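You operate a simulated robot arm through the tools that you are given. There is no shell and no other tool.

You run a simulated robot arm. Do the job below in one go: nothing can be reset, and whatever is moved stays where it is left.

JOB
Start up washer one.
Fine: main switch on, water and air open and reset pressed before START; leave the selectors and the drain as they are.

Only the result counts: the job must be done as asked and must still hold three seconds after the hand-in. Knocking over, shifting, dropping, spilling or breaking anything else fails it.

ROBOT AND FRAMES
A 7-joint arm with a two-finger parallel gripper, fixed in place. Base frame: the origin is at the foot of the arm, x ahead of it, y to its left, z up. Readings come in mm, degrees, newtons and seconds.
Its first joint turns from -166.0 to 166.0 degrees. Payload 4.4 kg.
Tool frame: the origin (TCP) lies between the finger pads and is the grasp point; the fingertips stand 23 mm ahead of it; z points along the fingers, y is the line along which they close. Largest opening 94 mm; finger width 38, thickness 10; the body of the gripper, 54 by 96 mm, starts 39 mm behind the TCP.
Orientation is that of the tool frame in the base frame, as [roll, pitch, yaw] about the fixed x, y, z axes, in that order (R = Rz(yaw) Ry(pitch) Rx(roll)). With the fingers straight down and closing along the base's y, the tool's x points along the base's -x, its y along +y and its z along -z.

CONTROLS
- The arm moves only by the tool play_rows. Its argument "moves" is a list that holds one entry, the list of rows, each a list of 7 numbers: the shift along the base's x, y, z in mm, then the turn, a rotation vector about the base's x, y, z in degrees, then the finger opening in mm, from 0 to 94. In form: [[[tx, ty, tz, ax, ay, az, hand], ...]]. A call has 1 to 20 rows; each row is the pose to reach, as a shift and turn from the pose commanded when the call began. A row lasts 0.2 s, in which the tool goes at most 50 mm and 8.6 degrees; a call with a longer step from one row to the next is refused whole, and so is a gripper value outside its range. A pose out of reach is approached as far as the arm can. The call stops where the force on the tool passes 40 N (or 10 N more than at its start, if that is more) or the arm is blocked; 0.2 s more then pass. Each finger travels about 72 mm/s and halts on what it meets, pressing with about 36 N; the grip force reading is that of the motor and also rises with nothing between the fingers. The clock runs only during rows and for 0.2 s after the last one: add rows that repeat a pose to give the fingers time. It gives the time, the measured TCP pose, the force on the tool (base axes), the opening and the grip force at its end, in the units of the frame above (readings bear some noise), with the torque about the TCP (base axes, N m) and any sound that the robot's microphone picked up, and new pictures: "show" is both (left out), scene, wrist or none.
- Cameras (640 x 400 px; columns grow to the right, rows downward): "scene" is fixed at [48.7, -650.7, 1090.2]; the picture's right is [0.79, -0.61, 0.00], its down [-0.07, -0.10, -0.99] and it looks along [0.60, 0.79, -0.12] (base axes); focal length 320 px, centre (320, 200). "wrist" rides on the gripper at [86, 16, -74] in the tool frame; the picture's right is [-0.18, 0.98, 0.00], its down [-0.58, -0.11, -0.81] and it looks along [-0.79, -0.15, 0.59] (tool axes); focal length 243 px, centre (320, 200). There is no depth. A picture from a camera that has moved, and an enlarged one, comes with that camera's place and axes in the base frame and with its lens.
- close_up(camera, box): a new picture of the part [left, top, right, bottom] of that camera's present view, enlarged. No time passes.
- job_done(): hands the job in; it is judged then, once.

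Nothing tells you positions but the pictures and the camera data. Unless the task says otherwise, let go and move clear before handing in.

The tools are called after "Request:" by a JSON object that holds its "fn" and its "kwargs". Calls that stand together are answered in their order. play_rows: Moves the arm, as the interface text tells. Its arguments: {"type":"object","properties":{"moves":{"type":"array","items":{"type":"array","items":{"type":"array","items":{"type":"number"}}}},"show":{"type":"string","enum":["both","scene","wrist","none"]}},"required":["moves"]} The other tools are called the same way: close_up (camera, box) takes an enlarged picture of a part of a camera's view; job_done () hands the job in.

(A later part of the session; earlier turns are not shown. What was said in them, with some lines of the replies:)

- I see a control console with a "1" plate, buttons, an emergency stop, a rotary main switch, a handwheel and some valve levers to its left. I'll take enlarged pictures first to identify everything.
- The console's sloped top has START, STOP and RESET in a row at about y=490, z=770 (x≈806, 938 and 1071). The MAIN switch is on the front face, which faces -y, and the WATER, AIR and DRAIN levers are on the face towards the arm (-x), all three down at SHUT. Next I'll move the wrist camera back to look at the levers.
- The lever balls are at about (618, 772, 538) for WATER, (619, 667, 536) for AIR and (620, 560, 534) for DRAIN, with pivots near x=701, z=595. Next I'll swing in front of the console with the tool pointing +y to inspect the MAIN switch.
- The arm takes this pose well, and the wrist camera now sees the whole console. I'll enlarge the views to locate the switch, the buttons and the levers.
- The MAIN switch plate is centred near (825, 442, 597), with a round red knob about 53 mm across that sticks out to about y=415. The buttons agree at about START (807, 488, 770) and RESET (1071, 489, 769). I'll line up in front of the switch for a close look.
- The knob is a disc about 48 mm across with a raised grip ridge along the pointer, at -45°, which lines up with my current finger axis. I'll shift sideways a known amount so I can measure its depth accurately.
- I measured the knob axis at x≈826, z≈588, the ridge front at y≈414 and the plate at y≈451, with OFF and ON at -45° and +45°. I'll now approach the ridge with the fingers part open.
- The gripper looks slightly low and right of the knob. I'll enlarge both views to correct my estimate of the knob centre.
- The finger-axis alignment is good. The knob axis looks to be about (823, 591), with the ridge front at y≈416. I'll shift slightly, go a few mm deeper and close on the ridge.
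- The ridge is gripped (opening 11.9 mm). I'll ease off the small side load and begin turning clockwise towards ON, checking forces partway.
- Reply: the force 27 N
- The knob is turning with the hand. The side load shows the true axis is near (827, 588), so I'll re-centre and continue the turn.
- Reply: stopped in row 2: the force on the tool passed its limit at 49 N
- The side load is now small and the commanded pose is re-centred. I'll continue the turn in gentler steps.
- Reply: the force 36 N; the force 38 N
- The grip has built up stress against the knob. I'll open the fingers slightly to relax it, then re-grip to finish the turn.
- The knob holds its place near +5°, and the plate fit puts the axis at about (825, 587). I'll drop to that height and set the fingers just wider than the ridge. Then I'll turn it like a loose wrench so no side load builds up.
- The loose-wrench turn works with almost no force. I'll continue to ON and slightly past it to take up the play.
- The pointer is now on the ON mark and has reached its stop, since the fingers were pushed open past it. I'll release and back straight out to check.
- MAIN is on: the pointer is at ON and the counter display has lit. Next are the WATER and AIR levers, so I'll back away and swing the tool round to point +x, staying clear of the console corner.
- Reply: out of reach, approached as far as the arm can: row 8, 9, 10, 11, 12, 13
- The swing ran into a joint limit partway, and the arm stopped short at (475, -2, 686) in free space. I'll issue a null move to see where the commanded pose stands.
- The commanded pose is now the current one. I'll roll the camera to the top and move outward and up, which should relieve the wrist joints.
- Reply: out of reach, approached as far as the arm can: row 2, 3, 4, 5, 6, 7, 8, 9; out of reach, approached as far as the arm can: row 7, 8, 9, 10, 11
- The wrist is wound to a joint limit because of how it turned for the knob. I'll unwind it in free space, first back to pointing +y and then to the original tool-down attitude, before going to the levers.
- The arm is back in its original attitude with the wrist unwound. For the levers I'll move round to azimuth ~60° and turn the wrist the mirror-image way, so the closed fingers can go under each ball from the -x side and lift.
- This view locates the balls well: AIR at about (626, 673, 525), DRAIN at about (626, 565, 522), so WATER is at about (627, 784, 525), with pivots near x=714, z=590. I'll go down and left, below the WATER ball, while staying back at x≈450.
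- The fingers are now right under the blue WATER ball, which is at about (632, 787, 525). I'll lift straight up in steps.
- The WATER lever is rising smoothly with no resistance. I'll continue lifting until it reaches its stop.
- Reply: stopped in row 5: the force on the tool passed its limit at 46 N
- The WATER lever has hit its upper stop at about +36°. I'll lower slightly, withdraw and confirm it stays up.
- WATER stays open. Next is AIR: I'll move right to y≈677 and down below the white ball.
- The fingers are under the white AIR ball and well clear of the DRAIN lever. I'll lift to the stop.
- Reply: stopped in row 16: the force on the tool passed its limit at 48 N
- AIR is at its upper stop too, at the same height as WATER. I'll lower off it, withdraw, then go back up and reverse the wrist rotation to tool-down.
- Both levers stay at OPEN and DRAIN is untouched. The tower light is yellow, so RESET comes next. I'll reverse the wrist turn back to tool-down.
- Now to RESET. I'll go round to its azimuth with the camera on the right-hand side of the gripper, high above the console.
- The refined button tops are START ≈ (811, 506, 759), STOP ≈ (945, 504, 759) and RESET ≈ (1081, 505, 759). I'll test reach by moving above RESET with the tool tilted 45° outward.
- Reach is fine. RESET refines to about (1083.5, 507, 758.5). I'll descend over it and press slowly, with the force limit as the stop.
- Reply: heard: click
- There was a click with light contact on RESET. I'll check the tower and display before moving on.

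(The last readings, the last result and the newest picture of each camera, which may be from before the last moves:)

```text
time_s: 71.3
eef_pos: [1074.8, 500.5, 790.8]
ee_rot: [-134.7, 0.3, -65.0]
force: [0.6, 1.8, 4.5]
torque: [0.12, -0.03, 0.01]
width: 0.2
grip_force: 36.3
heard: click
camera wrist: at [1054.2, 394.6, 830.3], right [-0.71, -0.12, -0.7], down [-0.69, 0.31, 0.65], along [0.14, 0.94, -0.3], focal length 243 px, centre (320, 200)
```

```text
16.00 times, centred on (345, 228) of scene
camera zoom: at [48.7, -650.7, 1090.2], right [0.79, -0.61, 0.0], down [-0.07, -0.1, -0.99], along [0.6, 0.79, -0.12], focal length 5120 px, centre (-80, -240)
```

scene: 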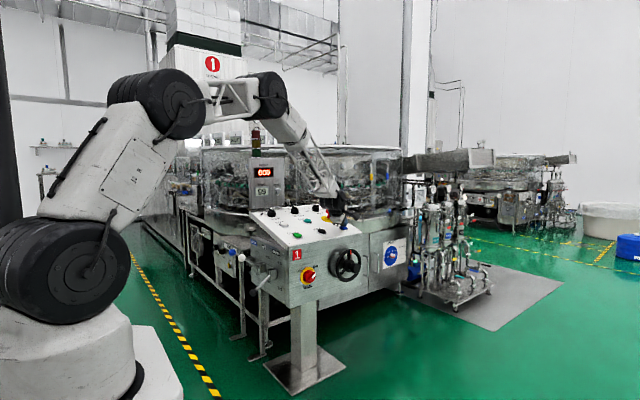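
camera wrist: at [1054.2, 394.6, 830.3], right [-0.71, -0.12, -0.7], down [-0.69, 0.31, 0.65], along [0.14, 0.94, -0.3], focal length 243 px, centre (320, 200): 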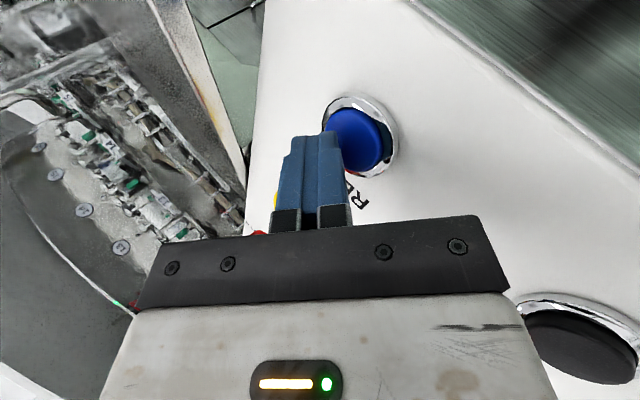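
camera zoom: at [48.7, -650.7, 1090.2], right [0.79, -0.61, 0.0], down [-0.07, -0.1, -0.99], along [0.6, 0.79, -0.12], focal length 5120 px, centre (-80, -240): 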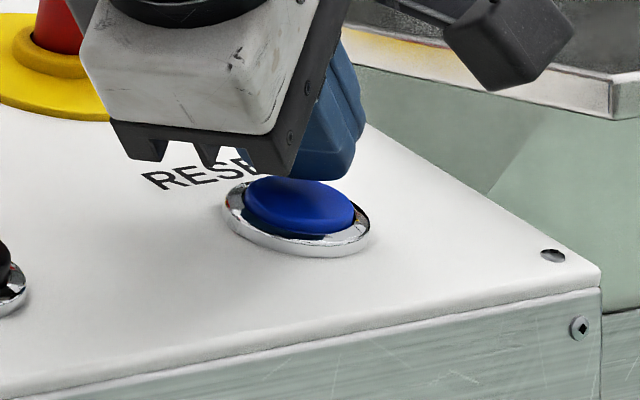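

The yellow tower light went out, so the reset registered. I'll lift off RESET and check the state again.

Request:
{"fn": "play_rows", "kwargs": {"moves": [[[0, 0, 15, 0, 0, 0, 0], [0, 0, 50, 0, 0, 0, 0], [0, 0, 95, 0, 0, 0, 0], [0, 0, 95, 0, 0, 0, 0]]], "show": "both"}}

Request:
{"fn": "close_up", "kwargs": {"camera": "scene", "box": [235, 120, 305, 210]}}

Request:
{"fn": "close_up", "kwargs": {"camera": "scene", "box": [250, 190, 370, 265]}}

```text
time_s: 72.3
eef_pos: [1075.6, 500.9, 884.1]
ee_rot: [-134.8, 0.4, -64.9]
force: [-0.5, -0.3, 0.8]
torque: [0.0, 0.0, 0.0]
width: 0.0
grip_force: 36.1
camera wrist: at [1054.3, 395.1, 924.7], right [-0.71, -0.12, -0.7], down [-0.69, 0.31, 0.65], along [0.14, 0.94, -0.31], focal length 243 px, centre (320, 200)
```

scene: 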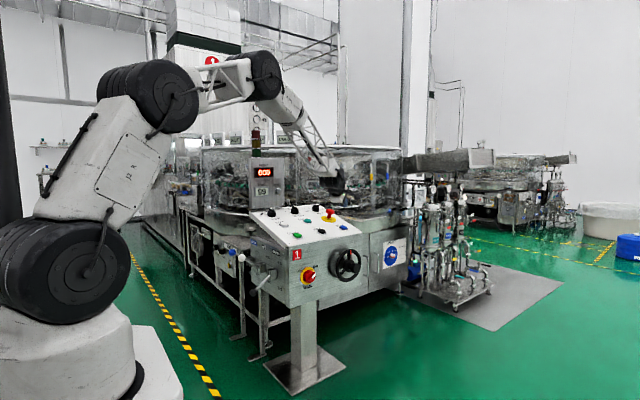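
wrist: 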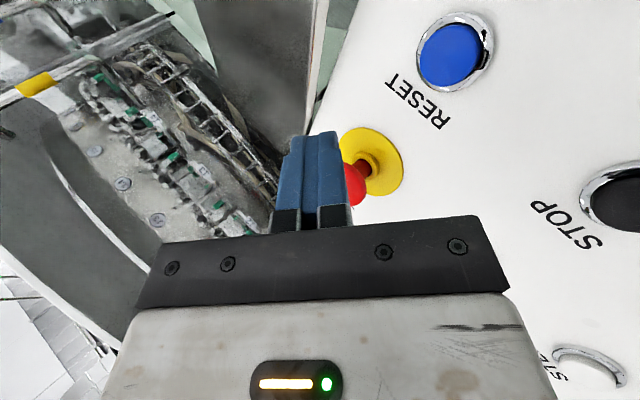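

```text
4.44 times, centred on (270, 165) of scene
camera zoom: at [48.7, -650.7, 1090.2], right [0.79, -0.61, 0.0], down [-0.07, -0.1, -0.99], along [0.6, 0.79, -0.12], focal length 1422 px, centre (542, 356)
```

zoom: 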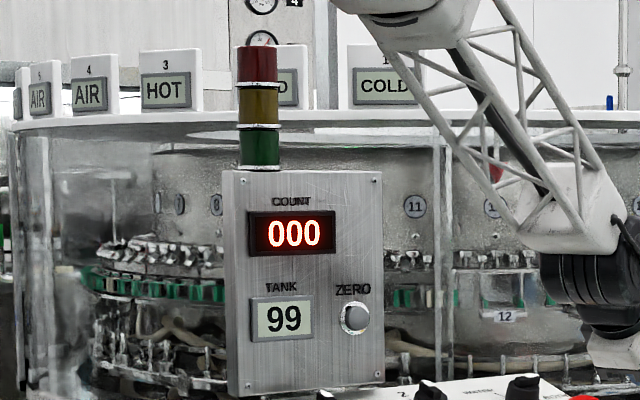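

```text
5.33 times, centred on (310, 228) of scene
camera zoom: at [48.7, -650.7, 1090.2], right [0.79, -0.61, 0.0], down [-0.07, -0.1, -0.99], along [0.6, 0.79, -0.12], focal length 1707 px, centre (373, 53)
```

zoom: 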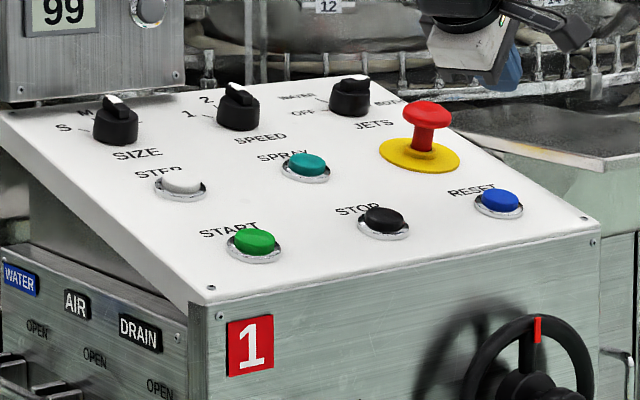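

The reset is latched: yellow stays off and the E-stop is out. I'll move across at height to above START.

Request:
{"fn": "play_rows", "kwargs": {"moves": [[[-45, 0, 5, 0, 0, 0, 0], [-90, 0, 10, 0, 0, 0, 0], [-135, 0, 10, 0, 0, 0, 0], [-180, 0, 5, 0, 0, 0, 0], [-225, 0, 0, 0, 0, 0, 0], [-260, -1, 0, 0, 0, 0, 0], [-272, -1, -20, 0, 0, 0, 0], [-272, -1, -40, 0, 0, 0, 0], [-272, -1, -40, 0, 0, 0, 0]]], "show": "both"}}

Request:
{"fn": "close_up", "kwargs": {"camera": "wrist", "box": [280, 0, 520, 230]}}

Request:
{"fn": "close_up", "kwargs": {"camera": "scene", "box": [250, 190, 370, 265]}}

```text
time_s: 74.3
eef_pos: [804.1, 500.3, 845.0]
ee_rot: [-134.8, 0.4, -65.0]
force: [0.4, -0.9, 0.4]
torque: [-0.01, 0.01, 0.02]
width: 0.0
grip_force: 35.6
camera wrist: at [782.8, 394.1, 885.4], right [-0.71, -0.12, -0.7], down [-0.69, 0.31, 0.65], along [0.14, 0.94, -0.31], focal length 243 px, centre (320, 200)
```

scene: 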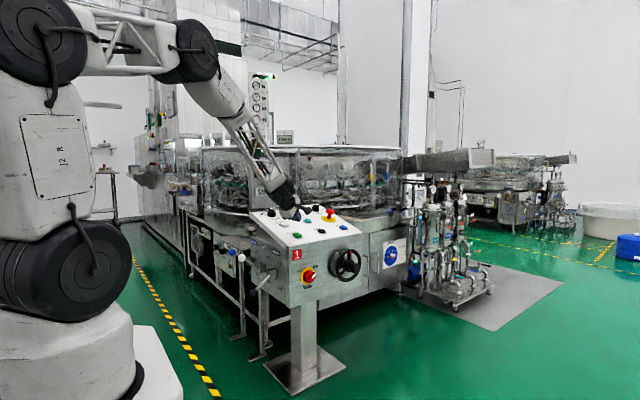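
wrist: 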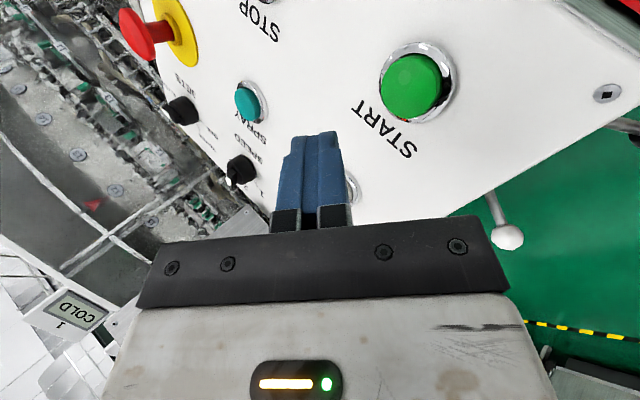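

```text
1.74 times, centred on (400, 115) of wrist
camera zoom: at [782.8, 394.1, 885.4], right [-0.71, -0.12, -0.7], down [-0.69, 0.31, 0.65], along [0.14, 0.94, -0.31], focal length 422 px, centre (181, 348)
```

zoom: 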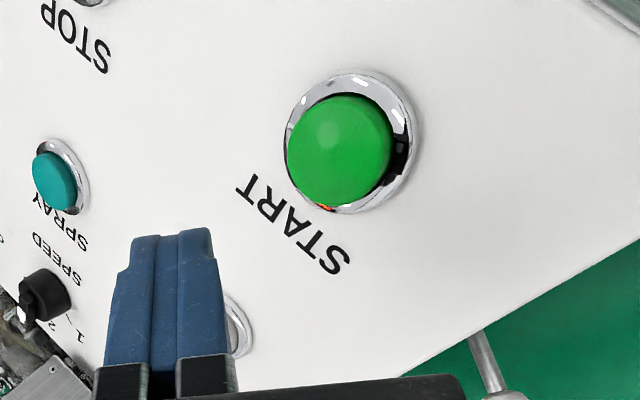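

```text
5.33 times, centred on (310, 228) of scene
camera zoom: at [48.7, -650.7, 1090.2], right [0.79, -0.61, 0.0], down [-0.07, -0.1, -0.99], along [0.6, 0.79, -0.12], focal length 1707 px, centre (373, 53)
```

zoom: 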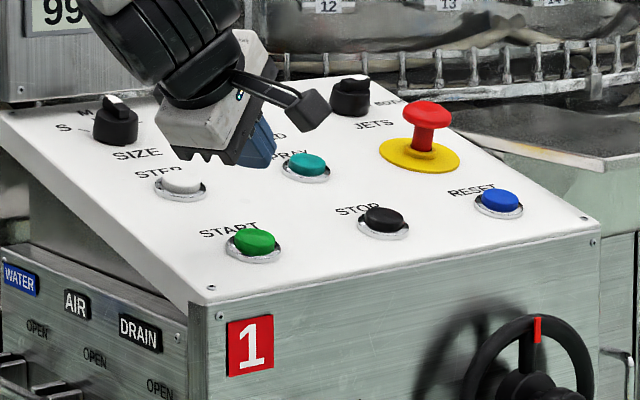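

START is centred under the fingertip at about (811, 504, 759). I'll descend and press until I hear the click.

Request:
{"fn": "play_rows", "kwargs": {"moves": [[[0, 0, -20, 0, 0, 0, 0], [0, 0, -40, 0, 0, 0, 0], [0, 0, -50, 0, 0, 0, 0], [0, 0, -55, 0, 0, 0, 0], [0, 0, -55, 0, 0, 0, 0]]], "show": "both"}}

Request:
{"fn": "close_up", "kwargs": {"camera": "scene", "box": [235, 120, 305, 210]}}

Request:
{"fn": "close_up", "kwargs": {"camera": "wrist", "box": [250, 60, 430, 230]}}

```text
time_s: 75.5
eef_pos: [802.7, 500.1, 791.8]
ee_rot: [-134.8, 0.5, -65.0]
force: [0.6, 2.3, 4.5]
torque: [0.09, -0.06, 0.03]
width: 0.0
grip_force: 36.4
heard: click
camera wrist: at [782.6, 393.8, 830.6], right [-0.71, -0.12, -0.7], down [-0.69, 0.31, 0.65], along [0.14, 0.94, -0.3], focal length 243 px, centre (320, 200)
```

scene: 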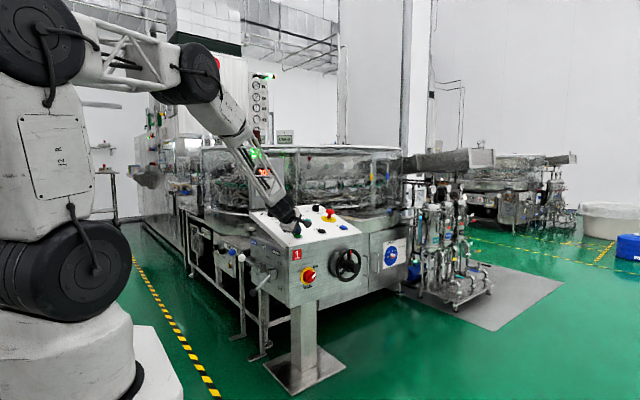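
wrist: 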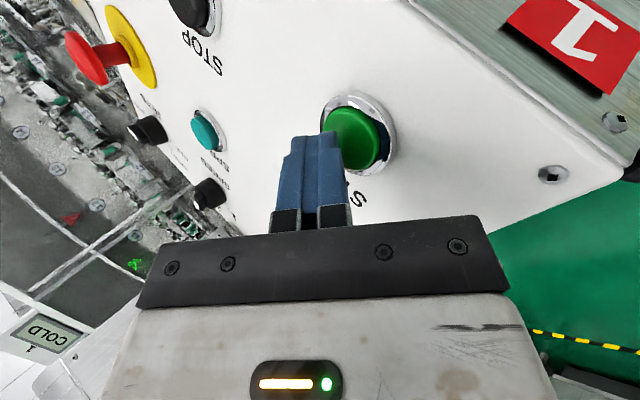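

```text
4.44 times, centred on (270, 165) of scene
camera zoom: at [48.7, -650.7, 1090.2], right [0.79, -0.61, 0.0], down [-0.07, -0.1, -0.99], along [0.6, 0.79, -0.12], focal length 1422 px, centre (542, 356)
```

zoom: 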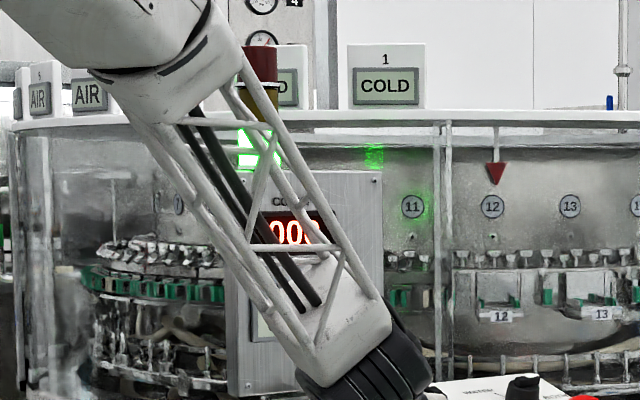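

```text
2.35 times, centred on (340, 145) of wrist
camera zoom: at [782.6, 393.8, 830.6], right [-0.71, -0.12, -0.7], down [-0.69, 0.31, 0.65], along [0.14, 0.94, -0.3], focal length 571 px, centre (273, 329)
```

zoom: 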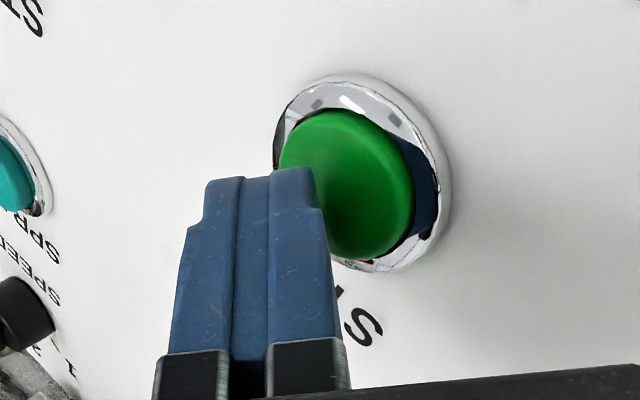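

The green tower light is on: the washer has started. I'll lift straight off START and move clear.

Request:
{"fn": "play_rows", "kwargs": {"moves": [[[0, 0, 15, 0, 0, 0, 0], [0, 0, 50, 0, 0, 0, 0], [0, -10, 95, 0, 0, 0, 0], [-10, -45, 125, 0, 0, 0, 0], [-20, -85, 150, 0, 0, 0, 0], [-30, -125, 175, 0, 0, 0, 0], [-45, -150, 195, 0, 0, 0, 0], [-45, -150, 195, 0, 0, 0, 0], [-45, -150, 195, 0, 0, 0, 0]]], "show": "both"}}

Request:
{"fn": "close_up", "kwargs": {"camera": "scene", "box": [235, 120, 305, 210]}}

Request:
{"fn": "close_up", "kwargs": {"camera": "scene", "box": [220, 190, 420, 315]}}

```text
time_s: 77.5
eef_pos: [759.1, 349.2, 984.9]
ee_rot: [-134.8, 0.4, -65.0]
force: [0.4, -0.7, 0.1]
torque: [0.01, 0.0, 0.02]
width: 0.1
grip_force: 36.4
camera wrist: at [737.1, 242.6, 1024.4], right [-0.71, -0.12, -0.7], down [-0.69, 0.31, 0.65], along [0.14, 0.94, -0.31], focal length 243 px, centre (320, 200)
```

scene: 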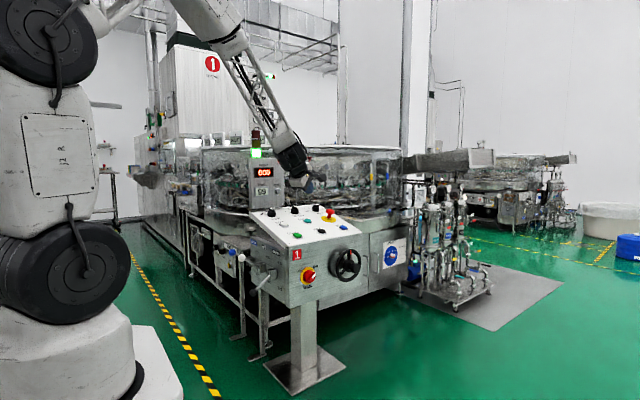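
wrist: 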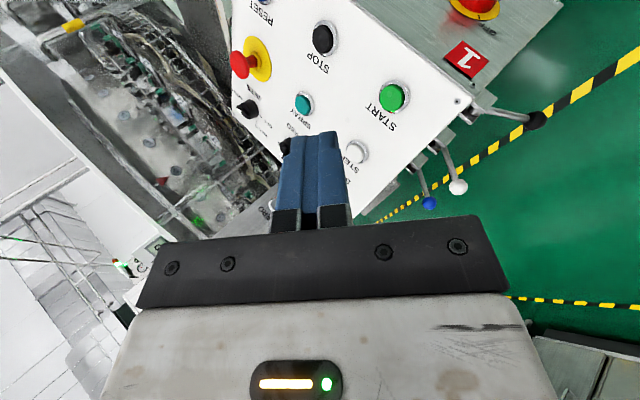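

```text
4.44 times, centred on (270, 165) of scene
camera zoom: at [48.7, -650.7, 1090.2], right [0.79, -0.61, 0.0], down [-0.07, -0.1, -0.99], along [0.6, 0.79, -0.12], focal length 1422 px, centre (542, 356)
```

zoom: 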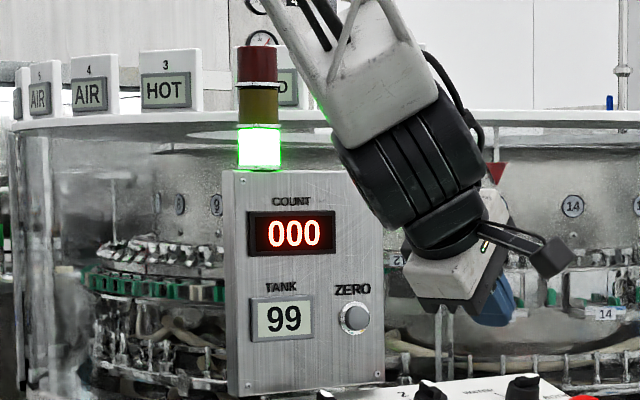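

```text
3.20 times, centred on (320, 252) of scene
camera zoom: at [48.7, -650.7, 1090.2], right [0.79, -0.61, 0.0], down [-0.07, -0.1, -0.99], along [0.6, 0.79, -0.12], focal length 1024 px, centre (320, 32)
```

zoom: 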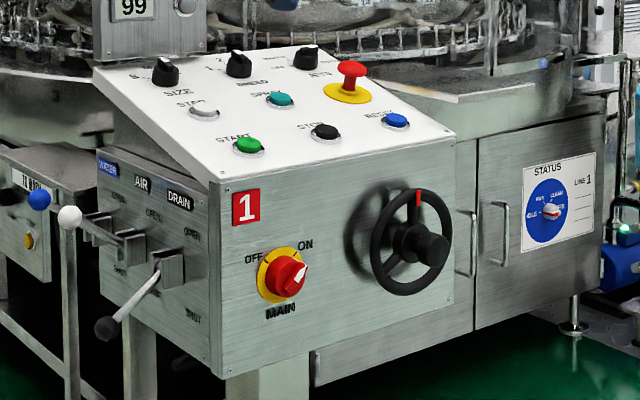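

The carousel is turning, green is lit, MAIN is at ON, WATER and AIR are open, and DRAIN and the selectors are unchanged. I'll wait briefly to confirm it holds.

Request:
{"fn": "play_rows", "kwargs": {"moves": [[[0, -20, 10, 0, 0, 0, 2], [0, -40, 20, 0, 0, 0, 2], [0, -40, 20, 0, 0, 0, 2], [0, -40, 20, 0, 0, 0, 2], [0, -40, 20, 0, 0, 0, 2], [0, -40, 20, 0, 0, 0, 2], [0, -40, 20, 0, 0, 0, 2], [0, -40, 20, 0, 0, 0, 2], [0, -40, 20, 0, 0, 0, 2], [0, -40, 20, 0, 0, 0, 2], [0, -40, 20, 0, 0, 0, 2], [0, -40, 20, 0, 0, 0, 2], [0, -40, 20, 0, 0, 0, 2], [0, -40, 20, 0, 0, 0, 2], [0, -40, 20, 0, 0, 0, 2]]], "show": "scene"}}

Request:
{"fn": "close_up", "kwargs": {"camera": "scene", "box": [220, 115, 420, 315]}}

```text
time_s: 80.7
eef_pos: [756.9, 308.7, 1006.2]
ee_rot: [-134.8, 0.5, -65.1]
force: [0.0, 0.0, -0.6]
torque: [-0.05, 0.0, -0.01]
width: 2.0
grip_force: 0.2
```

scene: 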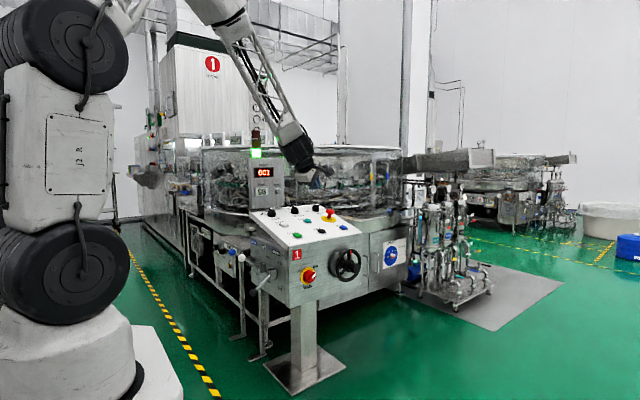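

```text
2.00 times, centred on (320, 215) of scene
camera zoom: at [48.7, -650.7, 1090.2], right [0.79, -0.61, 0.0], down [-0.07, -0.1, -0.99], along [0.6, 0.79, -0.12], focal length 640 px, centre (320, 170)
```

zoom: 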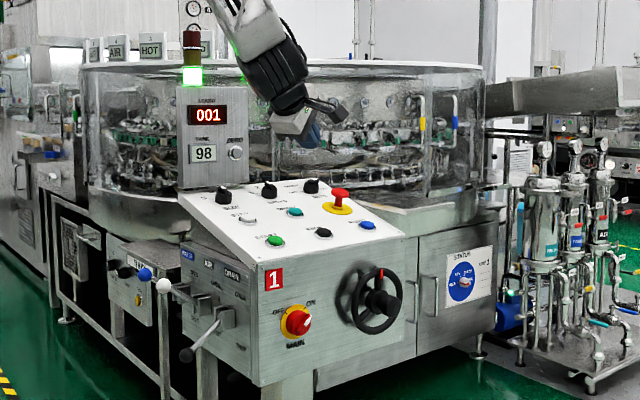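

Washer one is running: the green light is on, the counter has gone to 001 and the carousel is turning. MAIN is on, WATER and AIR are open, and DRAIN and the selectors are as they were. The arm is clear, so I'm handing the job in.

Request:
{"fn": "job_done", "kwargs": {}}

```text
The job is handed in.
```

Washer one is running. The green tower light is on, the carousel is turning, and the counter had reached 001 when I handed the job in.

- **Order:** I turned MAIN to ON, then opened WATER and AIR. I pressed RESET, which put out the yellow light, and pressed START last.
- **Left alone:** DRAIN is still at SHUT, and I didn't touch the selectors. The E-stop is still out.
- **Arm:** The gripper is empty and clear of the console.

The light stayed green for about five seconds after START, up to the hand-in.
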